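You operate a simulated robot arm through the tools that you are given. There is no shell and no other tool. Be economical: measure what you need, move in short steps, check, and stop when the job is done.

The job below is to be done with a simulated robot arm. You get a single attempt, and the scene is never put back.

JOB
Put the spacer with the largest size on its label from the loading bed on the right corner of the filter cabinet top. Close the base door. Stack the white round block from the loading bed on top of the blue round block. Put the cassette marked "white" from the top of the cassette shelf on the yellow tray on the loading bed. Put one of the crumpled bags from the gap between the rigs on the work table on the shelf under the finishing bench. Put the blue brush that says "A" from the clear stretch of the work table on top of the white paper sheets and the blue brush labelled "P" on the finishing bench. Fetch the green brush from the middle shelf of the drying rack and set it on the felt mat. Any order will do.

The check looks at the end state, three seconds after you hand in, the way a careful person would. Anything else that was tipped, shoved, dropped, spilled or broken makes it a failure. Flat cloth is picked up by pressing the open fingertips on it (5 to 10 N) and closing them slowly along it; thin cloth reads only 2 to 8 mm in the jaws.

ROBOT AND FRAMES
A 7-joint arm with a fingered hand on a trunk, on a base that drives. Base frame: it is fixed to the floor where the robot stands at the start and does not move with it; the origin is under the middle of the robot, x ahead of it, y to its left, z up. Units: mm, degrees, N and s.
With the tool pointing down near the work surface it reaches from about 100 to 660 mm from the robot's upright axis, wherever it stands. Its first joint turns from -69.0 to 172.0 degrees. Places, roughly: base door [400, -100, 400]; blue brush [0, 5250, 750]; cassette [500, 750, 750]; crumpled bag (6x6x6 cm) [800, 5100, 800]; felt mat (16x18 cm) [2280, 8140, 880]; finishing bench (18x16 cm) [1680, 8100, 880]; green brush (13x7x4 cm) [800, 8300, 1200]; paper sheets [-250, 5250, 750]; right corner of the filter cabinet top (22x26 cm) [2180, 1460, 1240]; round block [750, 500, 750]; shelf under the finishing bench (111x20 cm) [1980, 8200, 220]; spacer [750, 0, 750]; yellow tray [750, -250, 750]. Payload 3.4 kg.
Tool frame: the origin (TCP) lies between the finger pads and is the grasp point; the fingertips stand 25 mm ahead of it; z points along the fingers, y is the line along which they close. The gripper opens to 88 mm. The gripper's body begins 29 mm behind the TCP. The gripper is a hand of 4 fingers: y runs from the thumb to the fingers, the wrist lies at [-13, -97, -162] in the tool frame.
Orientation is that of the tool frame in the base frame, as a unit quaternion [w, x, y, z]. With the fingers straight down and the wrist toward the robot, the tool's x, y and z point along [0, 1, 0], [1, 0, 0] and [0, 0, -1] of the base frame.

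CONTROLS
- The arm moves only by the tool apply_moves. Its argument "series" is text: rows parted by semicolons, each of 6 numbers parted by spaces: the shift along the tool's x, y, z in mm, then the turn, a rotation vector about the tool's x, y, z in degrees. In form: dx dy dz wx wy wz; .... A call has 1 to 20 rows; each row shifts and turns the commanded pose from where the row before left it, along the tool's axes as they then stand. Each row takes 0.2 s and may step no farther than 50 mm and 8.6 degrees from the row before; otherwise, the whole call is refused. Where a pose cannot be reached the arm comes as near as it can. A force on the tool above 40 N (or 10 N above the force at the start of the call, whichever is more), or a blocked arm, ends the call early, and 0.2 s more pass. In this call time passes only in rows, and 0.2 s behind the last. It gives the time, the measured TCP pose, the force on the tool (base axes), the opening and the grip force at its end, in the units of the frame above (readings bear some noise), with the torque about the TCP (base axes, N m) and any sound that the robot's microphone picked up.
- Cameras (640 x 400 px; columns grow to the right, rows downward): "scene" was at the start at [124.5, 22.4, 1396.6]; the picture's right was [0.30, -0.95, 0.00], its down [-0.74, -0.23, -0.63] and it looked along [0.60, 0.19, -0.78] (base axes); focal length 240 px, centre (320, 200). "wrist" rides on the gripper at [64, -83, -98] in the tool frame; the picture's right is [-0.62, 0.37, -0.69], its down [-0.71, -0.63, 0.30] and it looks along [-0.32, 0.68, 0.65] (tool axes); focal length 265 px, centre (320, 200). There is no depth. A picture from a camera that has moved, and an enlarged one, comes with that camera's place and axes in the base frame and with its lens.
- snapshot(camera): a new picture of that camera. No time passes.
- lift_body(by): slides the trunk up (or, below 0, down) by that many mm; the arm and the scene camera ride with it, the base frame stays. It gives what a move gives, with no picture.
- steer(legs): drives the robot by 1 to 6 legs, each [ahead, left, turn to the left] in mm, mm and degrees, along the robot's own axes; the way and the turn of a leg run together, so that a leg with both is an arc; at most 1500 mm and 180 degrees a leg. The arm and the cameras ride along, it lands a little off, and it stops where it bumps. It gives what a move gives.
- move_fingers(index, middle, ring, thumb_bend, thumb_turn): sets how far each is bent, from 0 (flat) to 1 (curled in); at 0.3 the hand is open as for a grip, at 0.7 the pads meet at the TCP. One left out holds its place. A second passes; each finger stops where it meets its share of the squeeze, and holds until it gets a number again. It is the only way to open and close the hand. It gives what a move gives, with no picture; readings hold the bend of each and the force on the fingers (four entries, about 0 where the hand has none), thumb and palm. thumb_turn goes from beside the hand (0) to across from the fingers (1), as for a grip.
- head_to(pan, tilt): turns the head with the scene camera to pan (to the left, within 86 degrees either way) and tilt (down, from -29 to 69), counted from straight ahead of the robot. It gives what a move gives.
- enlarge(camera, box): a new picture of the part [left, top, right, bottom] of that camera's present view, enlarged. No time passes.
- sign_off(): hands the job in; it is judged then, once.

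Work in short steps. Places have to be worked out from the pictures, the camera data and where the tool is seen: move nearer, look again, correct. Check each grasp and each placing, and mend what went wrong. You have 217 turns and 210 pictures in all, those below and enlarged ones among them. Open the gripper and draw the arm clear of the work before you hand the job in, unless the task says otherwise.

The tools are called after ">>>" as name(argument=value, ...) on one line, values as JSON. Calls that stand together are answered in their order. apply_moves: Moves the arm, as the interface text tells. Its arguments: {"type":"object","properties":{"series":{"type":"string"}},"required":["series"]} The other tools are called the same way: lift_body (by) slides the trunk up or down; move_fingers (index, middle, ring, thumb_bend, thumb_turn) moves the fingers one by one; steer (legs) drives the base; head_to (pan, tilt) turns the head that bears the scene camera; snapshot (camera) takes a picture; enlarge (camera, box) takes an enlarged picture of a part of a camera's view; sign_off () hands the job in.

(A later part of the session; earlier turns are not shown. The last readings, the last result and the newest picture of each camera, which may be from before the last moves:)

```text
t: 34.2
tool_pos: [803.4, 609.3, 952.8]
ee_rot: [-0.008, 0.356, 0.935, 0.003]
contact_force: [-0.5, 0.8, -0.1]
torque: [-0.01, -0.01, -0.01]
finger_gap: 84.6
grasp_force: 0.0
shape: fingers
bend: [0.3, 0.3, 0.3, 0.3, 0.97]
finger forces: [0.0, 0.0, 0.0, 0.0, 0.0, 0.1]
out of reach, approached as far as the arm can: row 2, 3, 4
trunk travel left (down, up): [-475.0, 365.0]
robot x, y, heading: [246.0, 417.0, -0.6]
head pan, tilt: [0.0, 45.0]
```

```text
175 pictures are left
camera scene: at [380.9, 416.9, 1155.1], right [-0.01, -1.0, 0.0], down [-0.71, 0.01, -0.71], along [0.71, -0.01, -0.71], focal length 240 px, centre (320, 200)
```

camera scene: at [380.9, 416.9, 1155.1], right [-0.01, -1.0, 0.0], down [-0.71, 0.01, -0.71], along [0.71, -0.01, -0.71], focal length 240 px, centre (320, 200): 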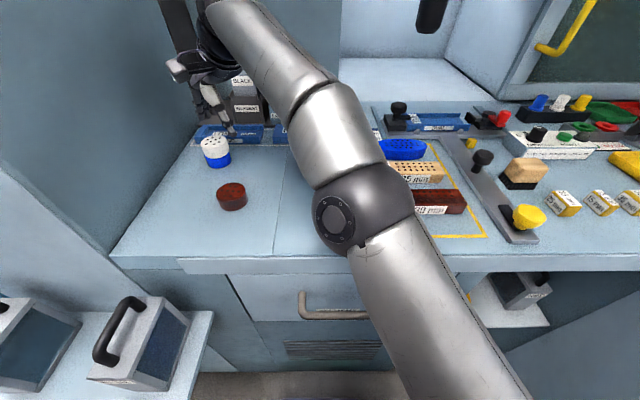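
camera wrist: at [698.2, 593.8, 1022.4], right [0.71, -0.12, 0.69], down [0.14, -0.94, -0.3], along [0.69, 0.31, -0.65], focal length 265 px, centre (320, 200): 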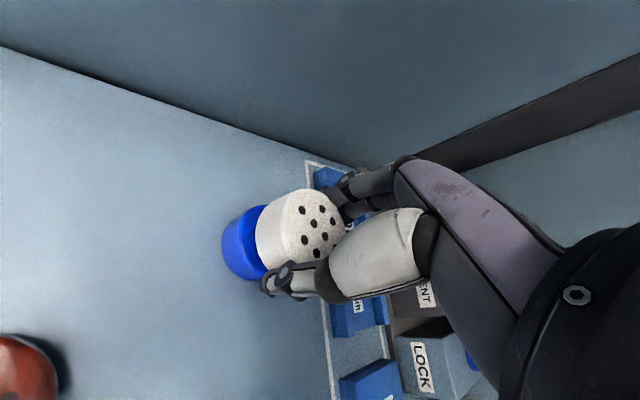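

The stack stands. I raise the trunk, retract, and look at the cassettes.

>>> lift_body(by=150)

>>> apply_moves(series="-20 -30 0 0 0 0; -20 -30 0 0 0 0; -20 -30 0 0 0 0; -20 -30 0 0 0 0; 0 -40 0 0 0 8.6; 0 -40 0 0 0 8.6; 0 0 0 0 0 0")

>>> head_to(pan=55, tilt=60)

>>> snapshot(camera="scene")

>>> enlarge(camera="scene", box=[220, 60, 380, 160])

```text
t: 35.9
tool_pos: [803.8, 608.9, 1107.7]
ee_rot: [-0.007, 0.355, 0.935, 0.008]
contact_force: [0.4, 0.7, -0.5]
torque: [-0.01, -0.03, 0.0]
finger_gap: 84.6
grasp_force: 0.1
shape: fingers
bend: [0.3, 0.3, 0.3, 0.3, 0.97]
finger forces: [0.0, 0.0, 0.1, 0.0, 0.0, 0.1]
trunk travel left (down, up): [-625.0, 215.0]
robot x, y, heading: [248.9, 418.8, -0.4]
head pan, tilt: [0.0, 45.0]
```

```text
t: 37.5
tool_pos: [722.4, 421.2, 1104.2]
ee_rot: [0.0, 0.483, 0.876, 0.0]
contact_force: [0.1, -0.1, -0.1]
torque: [0.01, -0.01, 0.0]
finger_gap: 84.6
grasp_force: 0.1
shape: fingers
bend: [0.3, 0.3, 0.3, 0.3, 0.98]
finger forces: [0.0, 0.0, 0.0, 0.0, 0.1, 0.0]
trunk travel left (down, up): [-625.0, 215.0]
robot x, y, heading: [247.0, 416.9, -0.1]
head pan, tilt: [0.0, 45.0]
```

```text
t: 38.8
tool_pos: [723.0, 420.1, 1103.0]
ee_rot: [0.0, 0.482, 0.876, 0.0]
contact_force: [1.0, -0.4, 1.0]
torque: [0.02, 0.04, 0.02]
finger_gap: 84.8
grasp_force: 0.0
shape: fingers
bend: [0.3, 0.3, 0.3, 0.3, 0.98]
finger forces: [0.0, 0.0, 0.1, 0.0, 0.0, 0.0]
trunk travel left (down, up): [-625.0, 215.0]
robot x, y, heading: [245.2, 418.0, -0.6]
head pan, tilt: [55.0, 60.0]
```

```text
174 pictures are left
camera scene: at [338.4, 471.8, 1285.6], right [0.81, -0.58, 0.0], down [-0.5, -0.7, -0.5], along [0.29, 0.41, -0.87], focal length 240 px, centre (320, 200)
```

scene: 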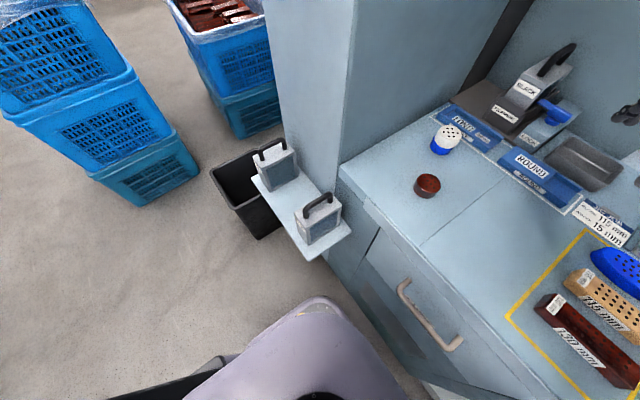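

```text
4.00 times, centred on (300, 110) of scene
camera zoom: at [338.4, 471.8, 1285.6], right [0.81, -0.58, 0.0], down [-0.5, -0.7, -0.5], along [0.29, 0.41, -0.87], focal length 960 px, centre (400, 560)
```

zoom: 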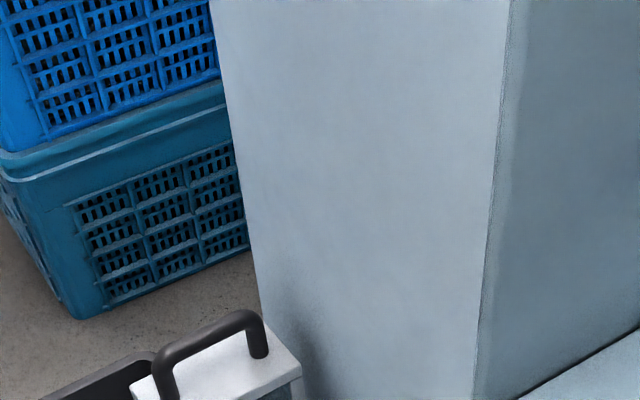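

>>> enlarge(camera="scene", box=[240, 130, 360, 260])

```text
3.08 times, centred on (300, 195) of scene
camera zoom: at [338.4, 471.8, 1285.6], right [0.81, -0.58, 0.0], down [-0.5, -0.7, -0.5], along [0.29, 0.41, -0.87], focal length 738 px, centre (382, 215)
```

zoom: 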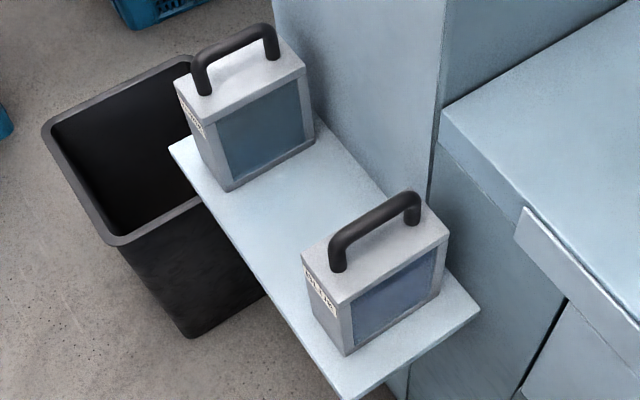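

The near cassette says BLUE. I zoom on the far one's label.

>>> enlarge(camera="scene", box=[250, 140, 290, 180])

>>> steer(legs=[[-380, 200, 0]])

>>> head_to(pan=25, tilt=45)

>>> snapshot(camera="scene")

```text
10.00 times, centred on (270, 160) of scene
camera zoom: at [338.4, 471.8, 1285.6], right [0.81, -0.58, 0.0], down [-0.5, -0.7, -0.5], along [0.29, 0.41, -0.87], focal length 2399 px, centre (820, 600)
```

zoom: 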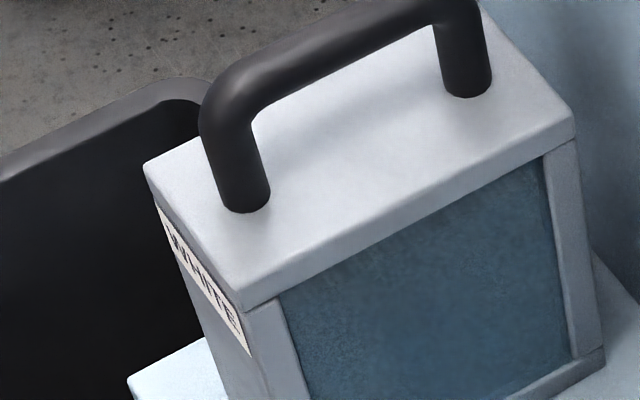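

```text
t: 41.4
tool_pos: [344.8, 624.0, 1104.0]
ee_rot: [0.0, 0.481, 0.877, 0.0]
contact_force: [-0.1, 0.6, -0.2]
torque: [-0.01, -0.03, 0.02]
finger_gap: 84.7
grasp_force: 0.0
shape: fingers
bend: [0.3, 0.3, 0.3, 0.3, 0.98]
finger forces: [0.0, 0.0, 0.1, 0.0, 0.0, 0.0]
trunk travel left (down, up): [-625.0, 215.0]
robot x, y, heading: [-131.6, 623.8, -0.1]
head pan, tilt: [55.0, 60.0]
```

```text
t: 42.3
tool_pos: [346.7, 623.9, 1104.2]
ee_rot: [0.0, 0.482, 0.876, 0.0]
contact_force: [0.7, -0.3, -0.3]
torque: [0.0, -0.01, 0.04]
finger_gap: 84.7
grasp_force: 0.0
shape: fingers
bend: [0.3, 0.3, 0.3, 0.3, 0.98]
finger forces: [0.0, 0.0, 0.0, 0.0, 0.0, 0.1]
trunk travel left (down, up): [-625.0, 215.0]
robot x, y, heading: [-129.9, 621.9, -0.6]
head pan, tilt: [25.0, 45.0]
```

```text
170 pictures are left
camera scene: at [-3.3, 654.1, 1305.1], right [0.42, -0.91, 0.0], down [-0.64, -0.3, -0.71], along [0.64, 0.3, -0.71], focal length 240 px, centre (320, 200)
```

scene: 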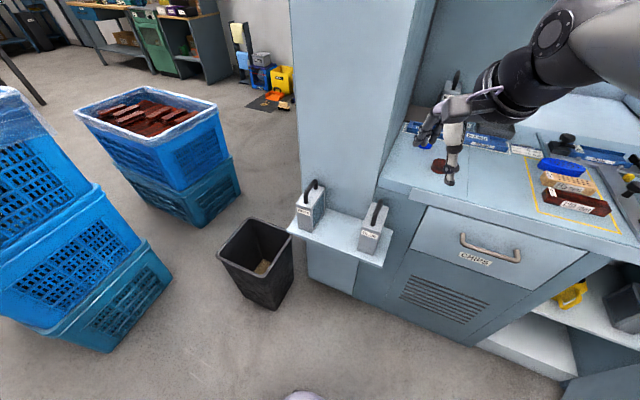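

The far cassette is WHITE. I zoom to locate it from here.

>>> enlarge(camera="scene", box=[270, 160, 410, 280])

```text
3.33 times, centred on (340, 220) of scene
camera zoom: at [-3.3, 654.1, 1305.1], right [0.42, -0.91, 0.0], down [-0.64, -0.3, -0.71], along [0.64, 0.3, -0.71], focal length 800 px, centre (253, 133)
```

zoom: 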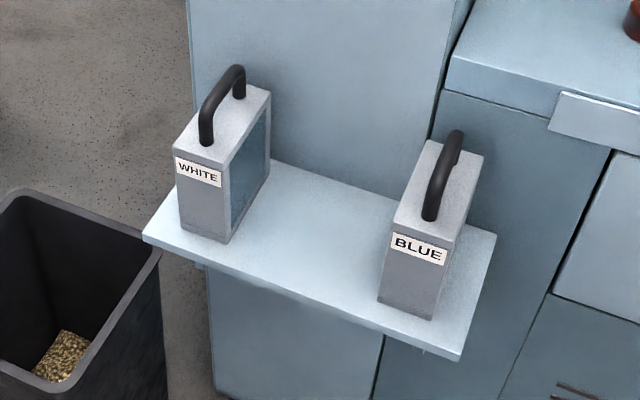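

The WHITE handle bar's top is at about (493,919,787), running along x. I drive to about (150,520) and yaw the tool to close along y.

>>> steer(legs=[[280, -102, 0]])

>>> apply_moves(series="0 0 0 0 0 -8.2; 0 0 0 0 0 -8.2; 0 0 0 0 0 -8.2; 0 0 0 0 0 -8.2; 0 0 0 0 0 -8.2; 0 0 0 0 0 -8.2; 0 0 0 0 0 -8.4; 22 40 0 0 0 0; 22 40 0 0 0 0; 22 40 0 0 0 0; 22 40 0 0 0 0; 22 40 0 0 0 0; 0 0 0 0 0 0")

>>> lift_body(by=-150)

>>> head_to(pan=55, tilt=50)

>>> snapshot(camera="scene")

>>> snapshot(camera="wrist")

```text
t: 44.4
tool_pos: [626.1, 523.1, 1104.3]
ee_rot: [0.0, 0.479, 0.878, 0.0]
contact_force: [-0.5, -0.4, -0.9]
torque: [-0.01, 0.02, 0.0]
finger_gap: 84.7
grasp_force: 0.1
shape: fingers
bend: [0.3, 0.3, 0.3, 0.3, 0.98]
finger forces: [0.1, 0.0, 0.1, 0.0, 0.0, 0.1]
trunk travel left (down, up): [-625.0, 215.0]
robot x, y, heading: [150.3, 513.8, -0.2]
head pan, tilt: [25.0, 45.0]
```

```text
t: 47.2
tool_pos: [514.7, 721.8, 1104.9]
ee_rot: [0.0, -0.002, 1.0, 0.002]
contact_force: [-0.5, 0.1, -0.2]
torque: [0.0, -0.02, 0.02]
finger_gap: 84.7
grasp_force: 0.0
shape: fingers
bend: [0.3, 0.3, 0.3, 0.3, 0.98]
finger forces: [0.1, 0.0, 0.0, 0.0, 0.0, 0.0]
trunk travel left (down, up): [-625.0, 215.0]
robot x, y, heading: [147.6, 517.1, 0.0]
head pan, tilt: [25.0, 45.0]
```

```text
t: 48.9
tool_pos: [514.4, 722.0, 954.2]
ee_rot: [-0.001, -0.004, 1.0, 0.0]
contact_force: [0.5, 0.6, -0.4]
torque: [-0.01, 0.05, 0.0]
finger_gap: 84.5
grasp_force: 0.1
shape: fingers
bend: [0.3, 0.3, 0.3, 0.3, 0.98]
finger forces: [0.0, 0.0, 0.1, 0.0, 0.1, 0.1]
trunk travel left (down, up): [-475.0, 365.0]
robot x, y, heading: [151.9, 516.1, -0.0]
head pan, tilt: [25.0, 45.0]
```

```text
t: 49.9
tool_pos: [515.7, 722.4, 954.3]
ee_rot: [0.0, -0.003, 1.0, -0.001]
contact_force: [0.1, -0.3, 0.0]
torque: [-0.01, 0.01, 0.01]
finger_gap: 84.6
grasp_force: 0.1
shape: fingers
bend: [0.3, 0.3, 0.3, 0.3, 0.98]
finger forces: [0.0, 0.1, 0.1, 0.0, 0.1, 0.1]
trunk travel left (down, up): [-475.0, 365.0]
robot x, y, heading: [151.4, 517.8, 0.1]
head pan, tilt: [55.0, 50.0]
```

```text
168 pictures are left
camera scene: at [247.4, 580.3, 1148.2], right [0.82, -0.58, 0.0], down [-0.44, -0.63, -0.64], along [0.37, 0.53, -0.77], focal length 240 px, centre (320, 200)
```

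scene: 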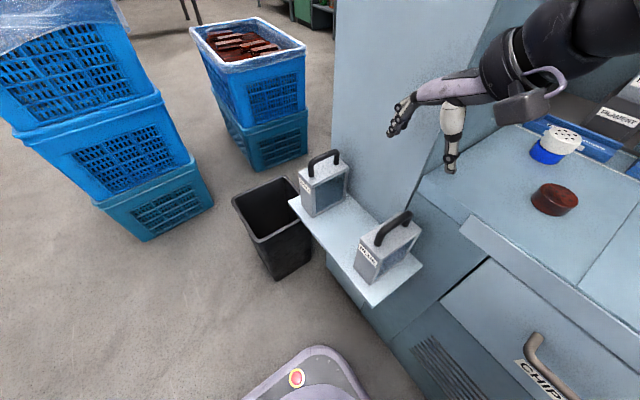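

```text
167 pictures are left
camera wrist: at [451.0, 637.9, 1054.0], right [0.62, 0.37, 0.69], down [0.72, -0.63, -0.3], along [0.32, 0.69, -0.65], focal length 265 px, centre (320, 200)
```

wrist: 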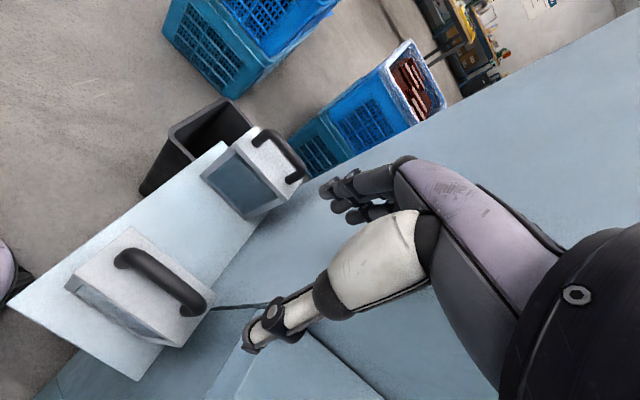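

Both views agree on the handle at (492,923,787). I move above it, then check.

>>> apply_moves(series="5 40 0 0 0 0; 5 40 0 0 0 0; 5 40 0 0 0 0; 5 40 0 0 0 0; 3 40 0 0 0 0; 0 0 40 0 0 0; 0 0 40 0 0 0; 0 0 10 0 0 0; 0 0 0 0 0 0")

>>> snapshot(camera="wrist")

>>> snapshot(camera="scene")

```text
t: 52.1
tool_pos: [512.2, 832.2, 889.8]
ee_rot: [0.004, 0.011, 1.0, 0.023]
contact_force: [-0.5, 0.8, 0.6]
torque: [-0.02, -0.02, 0.02]
finger_gap: 84.4
grasp_force: 0.0
shape: fingers
bend: [0.3, 0.3, 0.3, 0.3, 0.98]
finger forces: [0.0, 0.0, 0.0, 0.0, 0.1, 0.0]
out of reach, approached as far as the arm can: row 4, 5
trunk travel left (down, up): [-475.0, 365.0]
robot x, y, heading: [153.0, 517.6, -0.1]
head pan, tilt: [55.0, 50.0]
stopped in row 9: the arm was blocked; the commanded pose is now the measured one
```

```text
166 pictures are left
camera wrist: at [446.1, 745.3, 983.8], right [0.62, 0.32, 0.71], down [0.7, -0.63, -0.33], along [0.35, 0.71, -0.62], focal length 265 px, centre (320, 200)
```

wrist: 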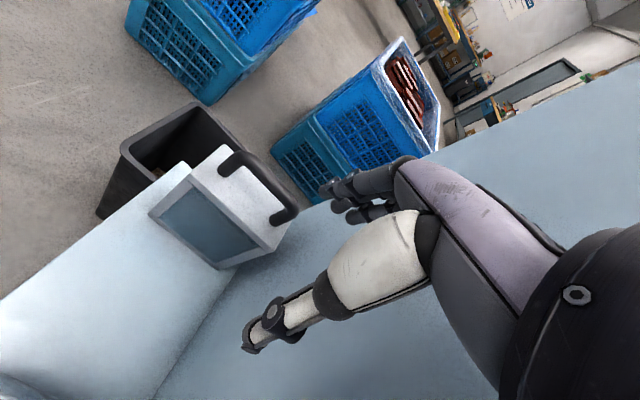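

```text
165 pictures are left
camera scene: at [247.4, 580.0, 1148.2], right [0.82, -0.57, 0.0], down [-0.44, -0.63, -0.64], along [0.37, 0.53, -0.77], focal length 240 px, centre (320, 200)
```

scene: 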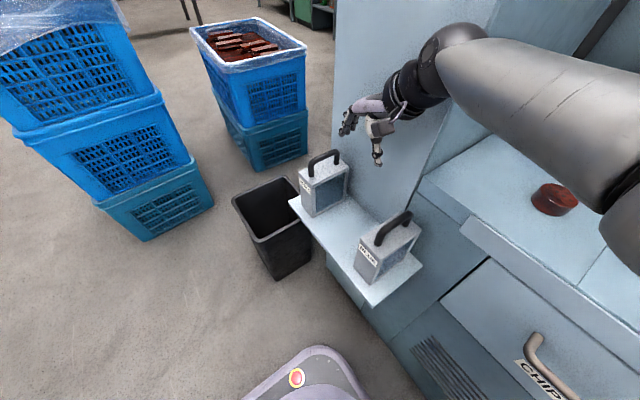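

The arm is blocked in this twisted pose, so I'd rather face the shelf. I pull the arm back, untwist the yaw, then turn the robot 90° left.

>>> lift_body(by=150)

>>> apply_moves(series="0 -45 0 0 0 0; 0 -45 0 0 0 0; 0 -45 0 0 0 0; 0 -45 0 0 0 8.6; 0 -45 0 0 0 8.6; 0 0 0 0 0 8.6; 0 0 0 0 0 8.6; 0 0 0 0 0 8.6; 0 0 0 0 0 8.6; 0 0 0 0 0 8.6; 0 0 0 0 0 8.6; 0 0 0 0 0 8.6; 0 0 0 0 0 8.6; 0 0 0 0 0 4; 0 0 0 0 0 0")

```text
t: 53.8
tool_pos: [513.5, 832.1, 1039.7]
ee_rot: [0.004, 0.011, 1.0, 0.023]
contact_force: [1.1, 0.0, -0.3]
torque: [0.01, -0.02, 0.0]
finger_gap: 84.6
grasp_force: 0.1
shape: fingers
bend: [0.3, 0.3, 0.3, 0.3, 0.98]
finger forces: [0.1, 0.1, 0.1, 0.0, 0.0, 0.0]
trunk travel left (down, up): [-625.0, 215.0]
robot x, y, heading: [153.2, 518.9, -0.2]
head pan, tilt: [55.0, 50.0]
```

```text
t: 57.0
tool_pos: [499.4, 609.7, 1027.4]
ee_rot: [-0.012, 0.714, 0.7, 0.018]
contact_force: [-0.7, -0.9, 0.9]
torque: [-0.01, 0.06, 0.0]
finger_gap: 84.5
grasp_force: 0.1
shape: fingers
bend: [0.3, 0.3, 0.3, 0.3, 0.98]
finger forces: [0.0, 0.1, 0.1, 0.0, 0.0, 0.0]
trunk travel left (down, up): [-625.0, 215.0]
robot x, y, heading: [151.6, 516.0, -0.1]
head pan, tilt: [55.0, 50.0]
```

I correct the small tilt and drive: right a bit, turn 90° left, then sidestep toward the bed.

>>> apply_moves(series="0 0 0 0.5 -2.4 -1.1; 0 0 0 0 0 0")

>>> steer(legs=[[0, -97, 0], [0, 0, 90], [0, -120, 0]])

>>> head_to(pan=-15, tilt=55)

>>> snapshot(camera="scene")

>>> snapshot(camera="wrist")

```text
t: 57.6
tool_pos: [499.7, 609.3, 1026.3]
ee_rot: [-0.001, 0.707, 0.707, -0.001]
contact_force: [-0.8, 0.4, 0.2]
torque: [-0.01, 0.0, -0.02]
finger_gap: 84.6
grasp_force: 0.1
shape: fingers
bend: [0.3, 0.3, 0.3, 0.3, 0.98]
finger forces: [0.0, 0.0, 0.0, 0.0, 0.0, 0.0]
trunk travel left (down, up): [-625.0, 215.0]
robot x, y, heading: [152.7, 517.4, -0.1]
head pan, tilt: [55.0, 50.0]
```

```text
t: 63.4
tool_pos: [177.6, 770.1, 1026.2]
ee_rot: [0.0, -0.004, 1.0, 0.0]
contact_force: [0.3, -0.2, -0.5]
torque: [-0.01, 0.0, -0.03]
finger_gap: 84.4
grasp_force: 0.0
shape: fingers
bend: [0.3, 0.3, 0.3, 0.3, 0.98]
finger forces: [0.0, 0.0, 0.0, 0.1, 0.1, 0.0]
trunk travel left (down, up): [-625.0, 215.0]
robot x, y, heading: [271.6, 422.9, 90.2]
head pan, tilt: [55.0, 50.0]
```

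```text
t: 64.8
tool_pos: [177.2, 770.2, 1026.7]
ee_rot: [0.001, -0.004, 1.0, 0.0]
contact_force: [0.2, 0.0, -0.5]
torque: [-0.01, -0.01, 0.02]
finger_gap: 84.7
grasp_force: 0.2
shape: fingers
bend: [0.3, 0.3, 0.3, 0.3, 0.98]
finger forces: [0.0, 0.1, 0.0, 0.0, 0.1, 0.0]
trunk travel left (down, up): [-625.0, 215.0]
robot x, y, heading: [273.7, 420.5, 90.4]
head pan, tilt: [-15.0, 55.0]
```

```text
164 pictures are left
camera scene: at [290.2, 541.2, 1291.7], right [0.97, -0.25, 0.0], down [-0.21, -0.79, -0.57], along [0.15, 0.56, -0.82], focal length 240 px, centre (320, 200)
```

scene: 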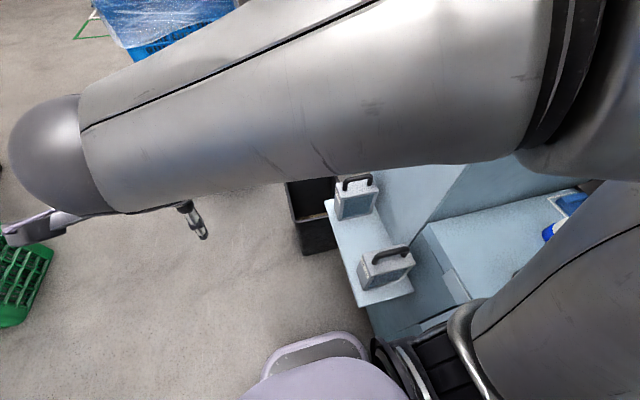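

```text
163 pictures are left
camera wrist: at [112.7, 685.6, 1126.3], right [0.62, 0.37, 0.69], down [0.72, -0.63, -0.3], along [0.32, 0.69, -0.65], focal length 265 px, centre (320, 200)
```

wrist: 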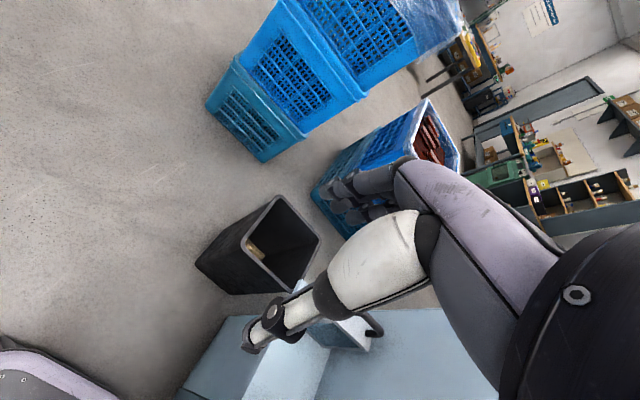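

The arm is mounted on the right, so the target is now well placed. I swing the tool over the WHITE handle.

>>> apply_moves(series="-39 10 0 0 0 0; -39 10 0 0 0 0; -39 20 0 0 0 0; -39 20 0 0 0 0; -39 20 0 0 0 0; -39 20 0 0 0 0; -39 27 0 0 0 0; -39 26 0 0 0 0; 0 0 0 0 0 0")

>>> lift_body(by=-140)

>>> snapshot(camera="scene")

>>> snapshot(camera="wrist")

```text
t: 66.8
tool_pos: [475.1, 918.7, 1031.9]
ee_rot: [0.007, -0.005, 1.0, 0.001]
contact_force: [0.5, 0.5, 0.1]
torque: [0.0, 0.01, -0.01]
finger_gap: 84.6
grasp_force: 0.0
shape: fingers
bend: [0.3, 0.3, 0.3, 0.3, 0.98]
finger forces: [0.1, 0.0, 0.0, 0.1, 0.0, 0.1]
trunk travel left (down, up): [-625.0, 215.0]
robot x, y, heading: [270.7, 419.0, 90.3]
head pan, tilt: [-15.0, 55.0]
```

```text
t: 68.5
tool_pos: [475.5, 917.8, 893.9]
ee_rot: [0.008, -0.005, 1.0, 0.004]
contact_force: [1.6, -0.9, 0.2]
torque: [-0.02, -0.02, -0.01]
finger_gap: 84.7
grasp_force: 0.1
shape: fingers
bend: [0.3, 0.3, 0.3, 0.3, 0.98]
finger forces: [0.0, 0.1, 0.1, 0.1, 0.0, 0.0]
trunk travel left (down, up): [-485.0, 355.0]
robot x, y, heading: [271.2, 420.7, 90.2]
head pan, tilt: [-15.0, 55.0]
```

```text
162 pictures are left
camera scene: at [276.1, 531.9, 1152.6], right [0.97, -0.25, 0.01], down [-0.2, -0.79, -0.58], along [0.16, 0.56, -0.81], focal length 240 px, centre (320, 200)
```

scene: 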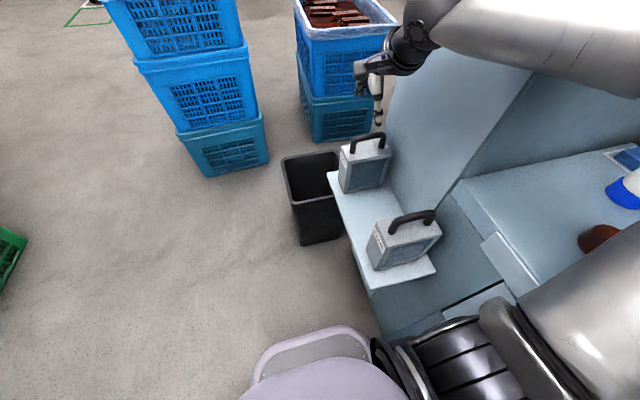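

```text
161 pictures are left
camera wrist: at [410.9, 832.7, 992.1], right [0.61, 0.37, 0.71], down [0.73, -0.62, -0.3], along [0.33, 0.69, -0.64], focal length 265 px, centre (320, 200)
```

wrist: 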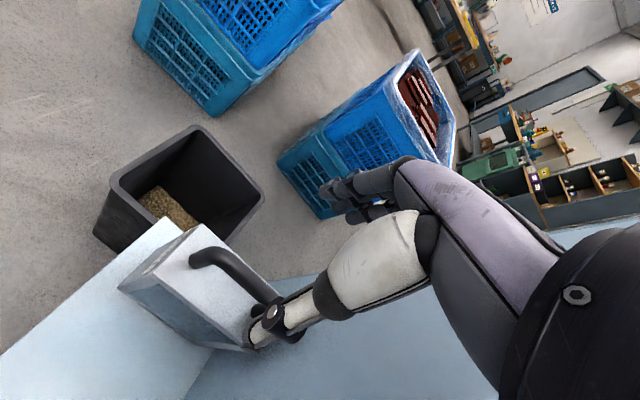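

Handle is at about (493,919). I nudge over and descend to just above the bar.

>>> apply_moves(series="-6 2 0 0 0 0; 0 0 30 0 0 0; 0 0 25 0 0 0; 0 0 0 0 0 0")

>>> snapshot(camera="wrist")

>>> enlarge(camera="scene", box=[320, 60, 440, 210])

```text
t: 69.5
tool_pos: [485.7, 920.9, 837.8]
ee_rot: [0.005, -0.003, 1.0, 0.005]
contact_force: [0.4, -0.5, 0.0]
torque: [0.01, 0.03, 0.01]
finger_gap: 84.7
grasp_force: 0.0
shape: fingers
bend: [0.3, 0.3, 0.3, 0.3, 0.98]
finger forces: [0.1, 0.1, 0.0, 0.1, 0.0, 0.0]
trunk travel left (down, up): [-485.0, 355.0]
robot x, y, heading: [268.6, 417.7, 90.3]
head pan, tilt: [-15.0, 55.0]
```

```text
160 pictures are left
camera wrist: at [421.2, 835.8, 936.7], right [0.61, 0.37, 0.7], down [0.72, -0.62, -0.3], along [0.33, 0.69, -0.64], focal length 265 px, centre (320, 200)
```

wrist: 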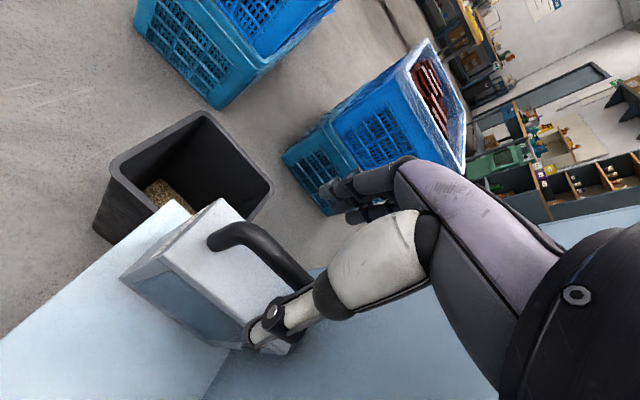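

```text
2.67 times, centred on (380, 135) of scene
camera zoom: at [279.8, 532.6, 1152.7], right [0.97, -0.25, 0.01], down [-0.2, -0.79, -0.58], along [0.15, 0.56, -0.81], focal length 640 px, centre (160, 373)
```

zoom: 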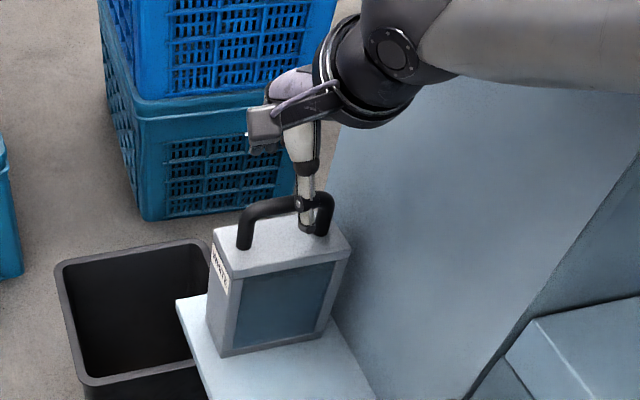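

Fingers straddle the bar line. I descend to z≈784 and check force.

>>> apply_moves(series="-4 0 20 0 0 0; 0 0 20 0 0 0; 0 0 13 0 0 0; 0 0 0 0 0 0")

>>> snapshot(camera="wrist")

>>> enlarge(camera="scene", box=[320, 60, 440, 210])

```text
t: 70.5
tool_pos: [499.3, 926.8, 778.4]
ee_rot: [0.0, -0.002, 1.0, -0.001]
contact_force: [-0.4, -0.3, 1.0]
torque: [0.03, 0.0, 0.0]
finger_gap: 84.5
grasp_force: 0.1
shape: fingers
bend: [0.3, 0.3, 0.3, 0.3, 0.98]
finger forces: [0.1, 0.0, 0.0, 0.0, 0.1, 0.0]
trunk travel left (down, up): [-485.0, 355.0]
robot x, y, heading: [267.4, 423.7, 90.4]
head pan, tilt: [-15.0, 55.0]
```

```text
158 pictures are left
camera wrist: at [435.1, 843.0, 877.8], right [0.62, 0.37, 0.69], down [0.72, -0.63, -0.3], along [0.32, 0.68, -0.65], focal length 265 px, centre (320, 200)
```

wrist: 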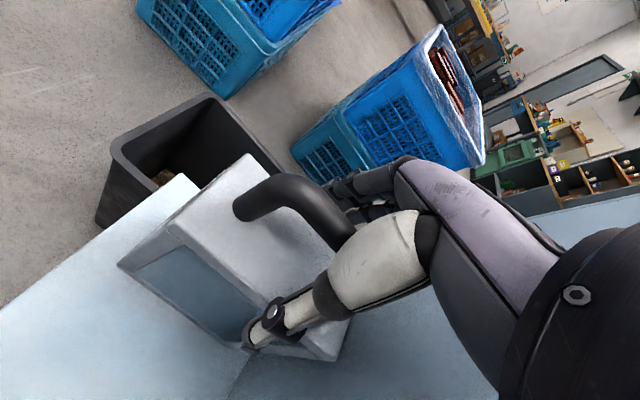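

```text
2.67 times, centred on (380, 135) of scene
camera zoom: at [290.7, 541.4, 1151.6], right [0.97, -0.25, 0.0], down [-0.21, -0.79, -0.57], along [0.15, 0.55, -0.82], focal length 640 px, centre (160, 373)
```

zoom: 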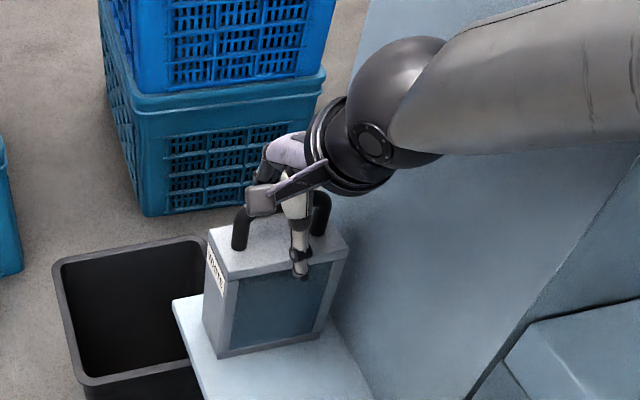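

The bar lies between thumb and fingers. I close the hand.

>>> move_fingers(index=0.8, middle=0.8, ring=0.8, thumb_bend=0.8)

>>> snapshot(camera="wrist")

```text
t: 71.5
tool_pos: [498.4, 926.1, 777.0]
ee_rot: [-0.001, -0.003, 1.0, -0.001]
contact_force: [0.0, 0.4, -0.7]
torque: [0.08, 0.05, -0.01]
finger_gap: 48.7
grasp_force: 20.6
shape: fingers
bend: [0.54, 0.58, 0.61, 0.44, 0.93]
finger forces: [7.6, 6.6, 6.6, 0.0, 20.3, 0.0]
trunk travel left (down, up): [-485.0, 355.0]
robot x, y, heading: [271.1, 425.7, 90.2]
head pan, tilt: [-15.0, 55.0]
```

```text
156 pictures are left
camera wrist: at [434.4, 843.0, 878.0], right [0.62, 0.37, 0.69], down [0.72, -0.63, -0.3], along [0.32, 0.68, -0.65], focal length 265 px, centre (320, 200)
```

wrist: 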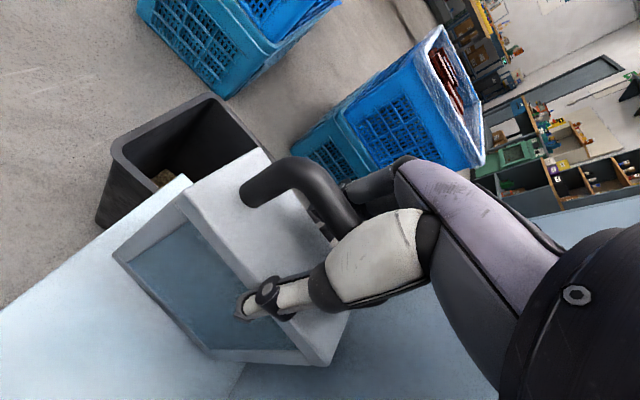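

The hand has the cassette body's top edge (≈49 mm) with 20 N on both sides. I test-lift by the trunk.

>>> lift_body(by=40)

>>> snapshot(camera="scene")

>>> snapshot(camera="wrist")

```text
t: 72.3
tool_pos: [498.1, 927.3, 819.0]
ee_rot: [0.0, -0.003, 1.0, -0.002]
contact_force: [0.0, 0.7, -3.7]
torque: [0.05, -0.02, -0.04]
finger_gap: 48.3
grasp_force: 21.1
shape: fingers
bend: [0.55, 0.58, 0.61, 0.44, 0.93]
finger forces: [7.4, 6.6, 6.9, 0.1, 20.2, 0.1]
trunk travel left (down, up): [-525.0, 315.0]
robot x, y, heading: [272.7, 424.4, 90.6]
head pan, tilt: [-15.0, 55.0]
```

```text
155 pictures are left
camera scene: at [290.7, 541.9, 1191.6], right [0.97, -0.25, 0.0], down [-0.21, -0.79, -0.57], along [0.15, 0.55, -0.82], focal length 240 px, centre (320, 200)
```

scene: 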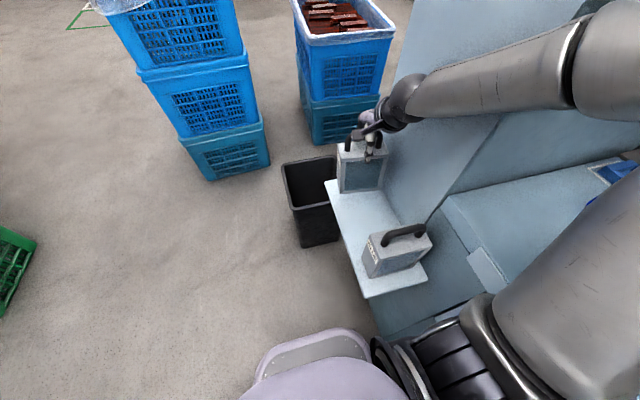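

```text
154 pictures are left
camera wrist: at [434.6, 843.2, 918.1], right [0.62, 0.37, 0.69], down [0.72, -0.63, -0.3], along [0.32, 0.68, -0.65], focal length 265 px, centre (320, 200)
```

wrist: 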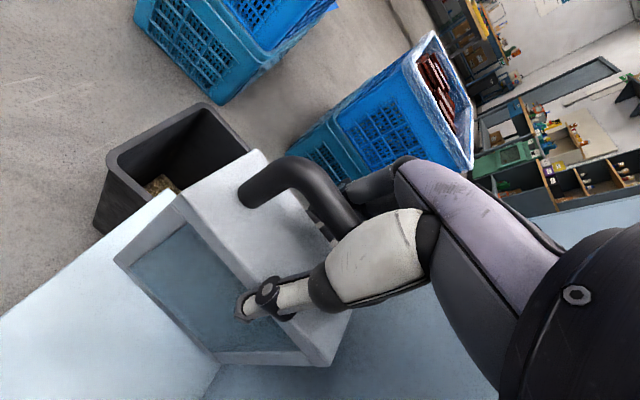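

Lift works (3.7 N weight). The open door blocks me from the tray, so I'll park the cassette on the free bed area, then close the door. Lifting high and drawing in first.

>>> lift_body(by=230)

>>> apply_moves(series="12 -30 0 0 0 0; 12 -30 0 0 0 0; 12 -30 0 0 0 0; 12 0 0 0 0 0; 12 0 0 0 0 0; 12 0 0 0 0 0; 12 0 0 0 0 0; 12 0 0 0 0 0; 0 0 0 0 0 0")

>>> steer(legs=[[0, 120, 0], [0, 0, -90]])

>>> head_to(pan=0, tilt=45)

>>> snapshot(camera="scene")

```text
t: 74.8
tool_pos: [498.0, 927.6, 1047.5]
ee_rot: [0.0, -0.003, 1.0, -0.001]
contact_force: [-0.7, 0.3, -4.0]
torque: [0.1, -0.05, 0.03]
finger_gap: 48.3
grasp_force: 20.3
shape: fingers
bend: [0.55, 0.58, 0.61, 0.44, 0.93]
finger forces: [7.4, 6.6, 6.8, 0.0, 20.3, 0.0]
trunk travel left (down, up): [-755.0, 85.0]
robot x, y, heading: [267.9, 423.3, 90.4]
head pan, tilt: [-15.0, 55.0]
```

```text
t: 76.8
tool_pos: [428.0, 899.1, 1047.6]
ee_rot: [0.0, -0.003, 1.0, -0.001]
contact_force: [-0.2, 1.6, -4.3]
torque: [0.04, -0.05, 0.02]
finger_gap: 48.3
grasp_force: 20.4
shape: fingers
bend: [0.55, 0.58, 0.61, 0.44, 0.93]
finger forces: [7.4, 6.5, 6.8, 0.1, 20.2, 0.0]
out of reach, approached as far as the arm can: row 1, 2, 3
trunk travel left (down, up): [-755.0, 85.0]
robot x, y, heading: [269.8, 420.6, 90.2]
head pan, tilt: [-15.0, 55.0]
```

```text
t: 79.8
tool_pos: [528.2, 740.2, 1047.7]
ee_rot: [-0.001, 0.268, 0.963, -0.002]
contact_force: [-16.1, 1.3, -1.4]
torque: [0.08, -0.37, 0.24]
finger_gap: 49.1
grasp_force: 29.2
shape: fingers
bend: [0.56, 0.6, 0.65, 0.43, 0.91]
finger forces: [7.0, 5.6, 24.9, 0.0, 21.1, 0.0]
trunk travel left (down, up): [-755.0, 85.0]
robot x, y, heading: [150.4, 421.0, 57.5]
head pan, tilt: [-15.0, 55.0]
stopped in leg 2: the force on the tool passed its limit at 65 N (the readings are from after the stop); the commanded pose is now the measured one
```

```text
t: 80.6
tool_pos: [528.6, 739.1, 1047.7]
ee_rot: [0.0, 0.27, 0.963, -0.002]
contact_force: [-20.3, -1.5, -6.0]
torque: [0.06, -0.34, 0.26]
finger_gap: 48.8
grasp_force: 32.2
shape: fingers
bend: [0.56, 0.6, 0.65, 0.43, 0.91]
finger forces: [6.6, 5.1, 31.1, 0.0, 21.8, 0.0]
trunk travel left (down, up): [-755.0, 85.0]
robot x, y, heading: [148.8, 419.1, 57.8]
head pan, tilt: [0.0, 45.0]
```

```text
153 pictures are left
camera scene: at [216.2, 531.7, 1435.3], right [0.84, -0.54, 0.0], down [-0.38, -0.6, -0.71], along [0.38, 0.6, -0.71], focal length 240 px, centre (320, 200)
```

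scene: 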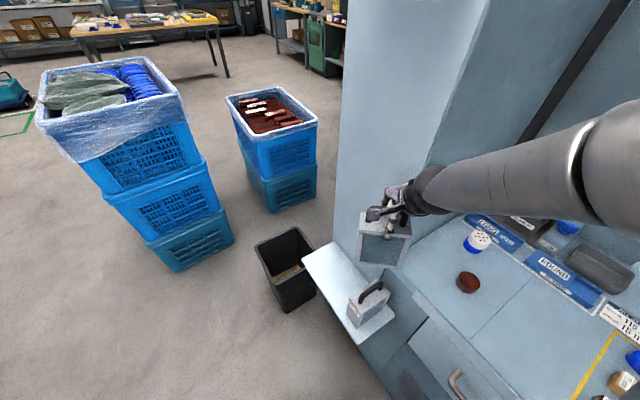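

The hand touched the pillar front; nothing fell. I turn back left, then pull the tool closer in.

>>> steer(legs=[[0, 0, 15]])

>>> apply_moves(series="0 -25 0 0 0 0; 0 -25 0 0 0 0; 0 -25 0 0 0 0; 0 -25 0 0 0 0; 0 -25 0 0 0 0; 0 0 0 0 0 0")

>>> snapshot(camera="wrist")

```text
t: 81.8
tool_pos: [437.1, 828.7, 1046.7]
ee_rot: [-0.001, 0.141, 0.99, -0.001]
contact_force: [0.7, 0.0, -4.7]
torque: [0.02, -0.05, 0.01]
finger_gap: 48.8
grasp_force: 19.8
shape: fingers
bend: [0.56, 0.6, 0.63, 0.43, 0.92]
finger forces: [7.6, 6.4, 6.0, 0.1, 19.8, 0.0]
trunk travel left (down, up): [-755.0, 85.0]
robot x, y, heading: [151.2, 425.0, 72.5]
head pan, tilt: [0.0, 45.0]
```

```text
t: 83.2
tool_pos: [408.3, 742.8, 1042.6]
ee_rot: [-0.018, 0.132, 0.991, -0.032]
contact_force: [-0.3, -0.3, -5.0]
torque: [0.1, -0.05, -0.01]
finger_gap: 48.5
grasp_force: 18.2
shape: fingers
bend: [0.56, 0.6, 0.63, 0.43, 0.92]
finger forces: [7.0, 6.1, 6.2, 0.1, 18.2, 0.0]
out of reach, approached as far as the arm can: row 1, 2
trunk travel left (down, up): [-755.0, 85.0]
robot x, y, heading: [149.5, 423.9, 72.5]
head pan, tilt: [0.0, 45.0]
```

```text
152 pictures are left
camera wrist: at [328.3, 683.6, 1150.2], right [0.72, 0.23, 0.65], down [0.51, -0.81, -0.28], along [0.46, 0.53, -0.71], focal length 265 px, centre (320, 200)
```

wrist: 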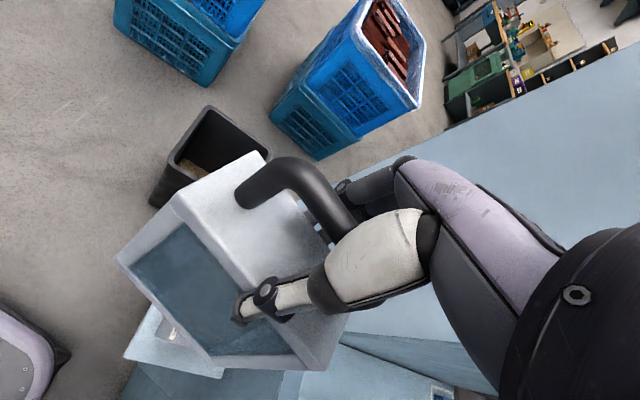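

I back the robot off, turn to heading 0 and drive up to the bed at about (240,420).

>>> steer(legs=[[-78, 80, 0], [0, 0, -72.5], [190, 46, 0]])

>>> snapshot(camera="scene")

```text
t: 88.8
tool_pos: [624.4, 264.0, 1043.5]
ee_rot: [-0.033, 0.694, 0.719, -0.017]
contact_force: [0.3, 0.6, -4.4]
torque: [-0.04, -0.11, -0.02]
finger_gap: 48.8
grasp_force: 18.8
shape: fingers
bend: [0.56, 0.6, 0.63, 0.43, 0.92]
finger forces: [6.9, 6.1, 6.1, 0.0, 18.2, 0.0]
trunk travel left (down, up): [-755.0, 85.0]
robot x, y, heading: [245.1, 411.1, -0.6]
head pan, tilt: [0.0, 45.0]
```

```text
151 pictures are left
camera scene: at [376.8, 414.6, 1435.0], right [-0.01, -1.0, 0.0], down [-0.71, 0.0, -0.71], along [0.71, 0.0, -0.71], focal length 240 px, centre (320, 200)
```

scene: 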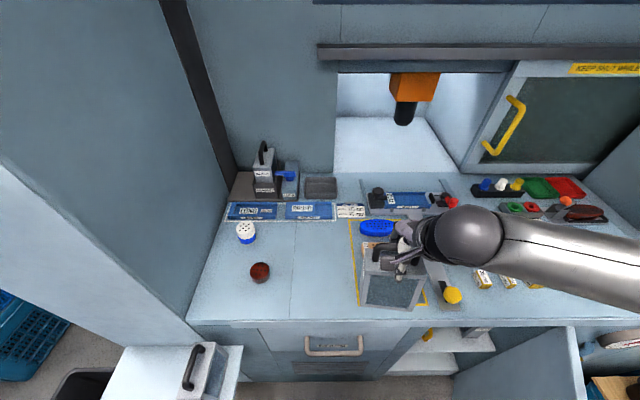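

I correct the tilt and carry the cassette to the free patch around (700,440), then lower to near the bed.

>>> apply_moves(series="0 0 0 -4 -1.3 2; 25 11 0 0 0 0; 25 11 0 0 0 0; 25 11 0 0 0 0; 25 11 0 0 0 0; 25 11 0 0 0 0; 25 11 0 0 0 0; 26 10 0 0 0 0; 0 0 0 0 0 0")

>>> snapshot(camera="scene")

```text
t: 90.8
tool_pos: [703.6, 438.6, 1044.6]
ee_rot: [-0.001, 0.707, 0.707, 0.0]
contact_force: [0.4, -0.6, -3.7]
torque: [-0.04, -0.07, -0.03]
finger_gap: 48.5
grasp_force: 18.4
shape: fingers
bend: [0.56, 0.6, 0.63, 0.43, 0.92]
finger forces: [6.9, 6.0, 6.2, 0.0, 18.5, 0.1]
out of reach, approached as far as the arm can: row 1
trunk travel left (down, up): [-755.0, 85.0]
robot x, y, heading: [242.3, 415.3, -0.1]
head pan, tilt: [0.0, 45.0]
```

```text
150 pictures are left
camera scene: at [376.2, 413.5, 1435.0], right [-0.01, -1.0, 0.0], down [-0.71, 0.0, -0.71], along [0.71, 0.0, -0.71], focal length 240 px, centre (320, 200)
```

scene: 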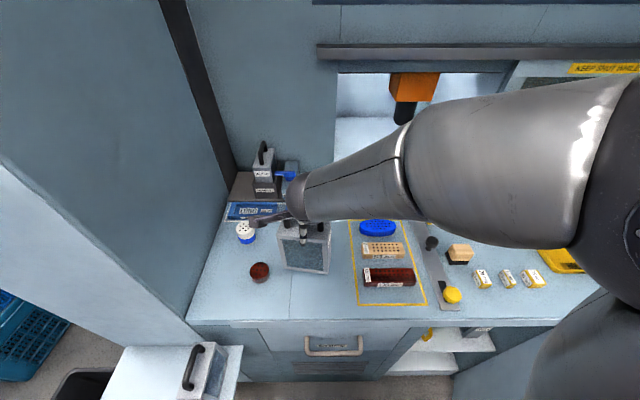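

Clear space below. I lower the trunk 45 mm, then feel for contact.

>>> lift_body(by=-45)

>>> apply_moves(series="0 0 4 0 0 0; 0 0 4 0 0 0; 0 0 4 0 0 0; 0 0 0 0 0 0")

>>> enlarge(camera="scene", box=[240, 190, 360, 290])

```text
t: 91.7
tool_pos: [704.0, 437.2, 1000.2]
ee_rot: [0.001, 0.707, 0.707, 0.0]
contact_force: [0.7, 1.4, -4.6]
torque: [-0.03, -0.05, 0.0]
finger_gap: 48.7
grasp_force: 18.5
shape: fingers
bend: [0.56, 0.6, 0.63, 0.43, 0.92]
finger forces: [6.9, 6.0, 6.1, 0.0, 18.5, 0.1]
trunk travel left (down, up): [-710.0, 130.0]
robot x, y, heading: [240.9, 412.8, -0.4]
head pan, tilt: [0.0, 45.0]
```

```text
t: 92.7
tool_pos: [702.5, 438.2, 989.3]
ee_rot: [0.0, 0.708, 0.706, 0.002]
contact_force: [-0.3, -1.0, -0.5]
torque: [0.03, -0.07, 0.02]
finger_gap: 48.7
grasp_force: 19.1
shape: fingers
bend: [0.56, 0.6, 0.63, 0.43, 0.92]
finger forces: [7.3, 5.9, 5.7, 0.0, 19.1, 0.0]
trunk travel left (down, up): [-710.0, 130.0]
robot x, y, heading: [243.0, 417.4, -0.0]
head pan, tilt: [0.0, 45.0]
```

```text
4.00 times, centred on (300, 240) of scene
camera zoom: at [375.9, 414.2, 1390.1], right [-0.01, -1.0, 0.0], down [-0.71, 0.0, -0.71], along [0.71, 0.0, -0.71], focal length 960 px, centre (400, 40)
```

zoom: 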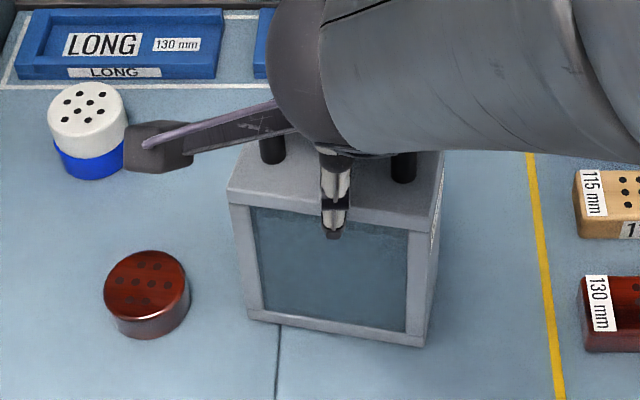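

Contact begins (weight gone) at z≈989. I settle 2 mm, open and rise.

>>> apply_moves(series="0 0 2 0 0 0; 0 0 0 0 0 0")

>>> move_fingers(index=0.3, middle=0.3, ring=0.3, thumb_bend=0.3)

>>> lift_body(by=130)

>>> snapshot(camera="scene")

```text
t: 93.3
tool_pos: [703.0, 439.1, 988.2]
ee_rot: [0.002, 0.707, 0.707, 0.002]
contact_force: [-2.2, -1.2, 8.4]
torque: [-0.01, -0.05, -0.04]
finger_gap: 48.7
grasp_force: 20.6
shape: fingers
bend: [0.56, 0.6, 0.63, 0.43, 0.92]
finger forces: [7.3, 6.4, 5.6, 0.0, 21.5, 0.1]
trunk travel left (down, up): [-710.0, 130.0]
robot x, y, heading: [241.4, 415.8, -0.3]
head pan, tilt: [0.0, 45.0]
```

```text
t: 94.3
tool_pos: [703.5, 438.9, 986.0]
ee_rot: [0.001, 0.707, 0.707, 0.001]
contact_force: [-0.2, 0.6, 0.5]
torque: [0.03, -0.03, -0.04]
finger_gap: 85.8
grasp_force: 0.0
shape: fingers
bend: [0.3, 0.3, 0.3, 0.28, 0.97]
finger forces: [0.1, 0.0, 0.0, 0.1, 0.7, 0.0]
trunk travel left (down, up): [-710.0, 130.0]
robot x, y, heading: [240.9, 417.9, -0.2]
head pan, tilt: [0.0, 45.0]
```

```text
t: 95.8
tool_pos: [704.0, 437.6, 1117.2]
ee_rot: [0.0, 0.708, 0.707, 0.001]
contact_force: [0.1, -0.6, 0.0]
torque: [0.0, 0.0, 0.0]
finger_gap: 84.8
grasp_force: 0.1
shape: fingers
bend: [0.3, 0.3, 0.3, 0.3, 0.97]
finger forces: [0.0, 0.0, 0.0, 0.1, 0.0, 0.0]
trunk travel left (down, up): [-840.0, 0.0]
robot x, y, heading: [240.6, 415.3, -0.4]
head pan, tilt: [0.0, 45.0]
```

```text
148 pictures are left
camera scene: at [375.9, 414.6, 1520.1], right [-0.01, -1.0, 0.0], down [-0.71, 0.0, -0.71], along [0.71, 0.0, -0.71], focal length 240 px, centre (320, 200)
```

scene: 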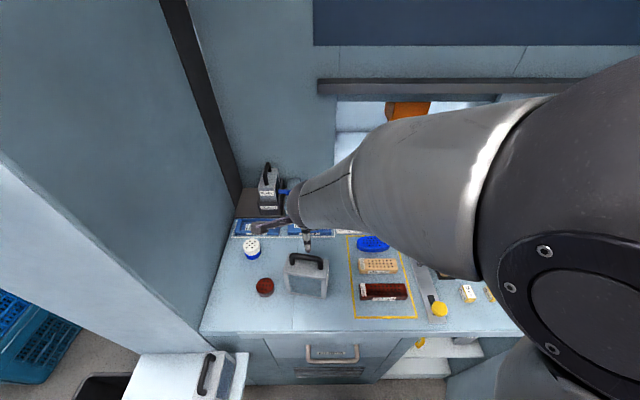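

Cassette stands on the bed. Next the door: I back off to about (-150,-100) and look at it.

>>> steer(legs=[[-390, 0, 0], [0, -500, 0]])

>>> head_to(pan=5, tilt=50)

>>> snapshot(camera="scene")

>>> lift_body(by=-350)

>>> snapshot(camera="scene")

```text
t: 100.8
tool_pos: [313.9, -58.4, 1116.0]
ee_rot: [0.0, 0.705, 0.709, 0.001]
contact_force: [0.7, 0.2, 0.5]
torque: [0.02, 0.0, -0.01]
finger_gap: 84.9
grasp_force: 0.0
shape: fingers
bend: [0.3, 0.3, 0.3, 0.3, 0.97]
finger forces: [0.0, 0.1, 0.0, 0.0, 0.1, 0.1]
trunk travel left (down, up): [-840.0, 0.0]
robot x, y, heading: [-148.6, -83.1, -0.2]
head pan, tilt: [0.0, 45.0]
```

```text
t: 101.5
tool_pos: [312.4, -57.4, 1118.1]
ee_rot: [0.0, 0.705, 0.709, 0.001]
contact_force: [0.3, 0.3, 0.7]
torque: [0.01, 0.03, -0.06]
finger_gap: 84.9
grasp_force: 0.0
shape: fingers
bend: [0.3, 0.3, 0.3, 0.3, 0.97]
finger forces: [0.0, 0.0, 0.0, 0.0, 0.0, 0.0]
trunk travel left (down, up): [-840.0, 0.0]
robot x, y, heading: [-145.5, -78.4, -0.2]
head pan, tilt: [5.0, 50.0]
```

```text
147 pictures are left
camera scene: at [-19.3, -75.5, 1513.2], right [0.09, -1.0, 0.0], down [-0.76, -0.07, -0.64], along [0.64, 0.06, -0.77], focal length 240 px, centre (320, 200)
```

scene: 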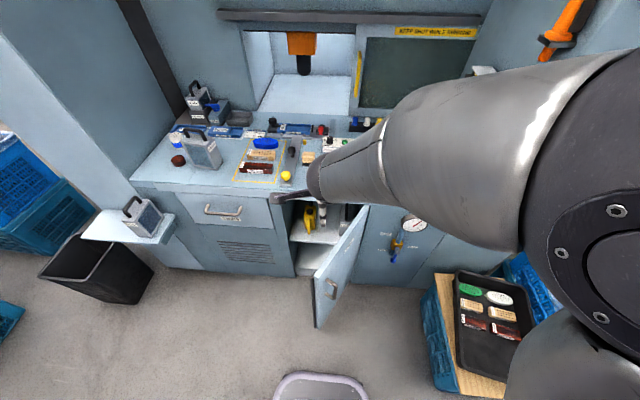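

```text
t: 104.8
tool_pos: [314.4, -52.2, 774.2]
ee_rot: [0.004, 0.703, 0.711, 0.01]
contact_force: [-0.8, 4.3, 18.5]
torque: [-0.4, -0.35, 1.0]
finger_gap: 89.9
grasp_force: 13.9
shape: fingers
bend: [0.3, 0.3, 0.29, 0.28, 1.0]
finger forces: [0.1, 0.0, 16.3, 0.0, 11.6, 0.1]
trunk travel left (down, up): [-491.0, 349.0]
robot x, y, heading: [-150.7, -79.0, -0.1]
head pan, tilt: [5.0, 50.0]
stopped: the force on the tool passed its limit at 43 N (the readings are from after the stop); the commanded pose is now the measured one
```

```text
146 pictures are left
camera scene: at [-21.4, -73.8, 1164.1], right [0.09, -1.0, 0.0], down [-0.76, -0.07, -0.64], along [0.64, 0.06, -0.76], focal length 240 px, centre (320, 200)
```

scene: 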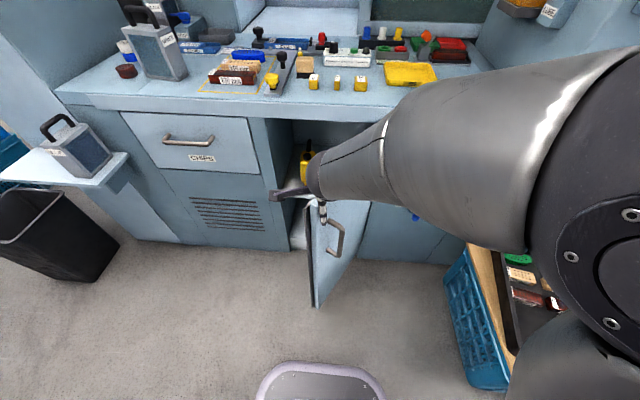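

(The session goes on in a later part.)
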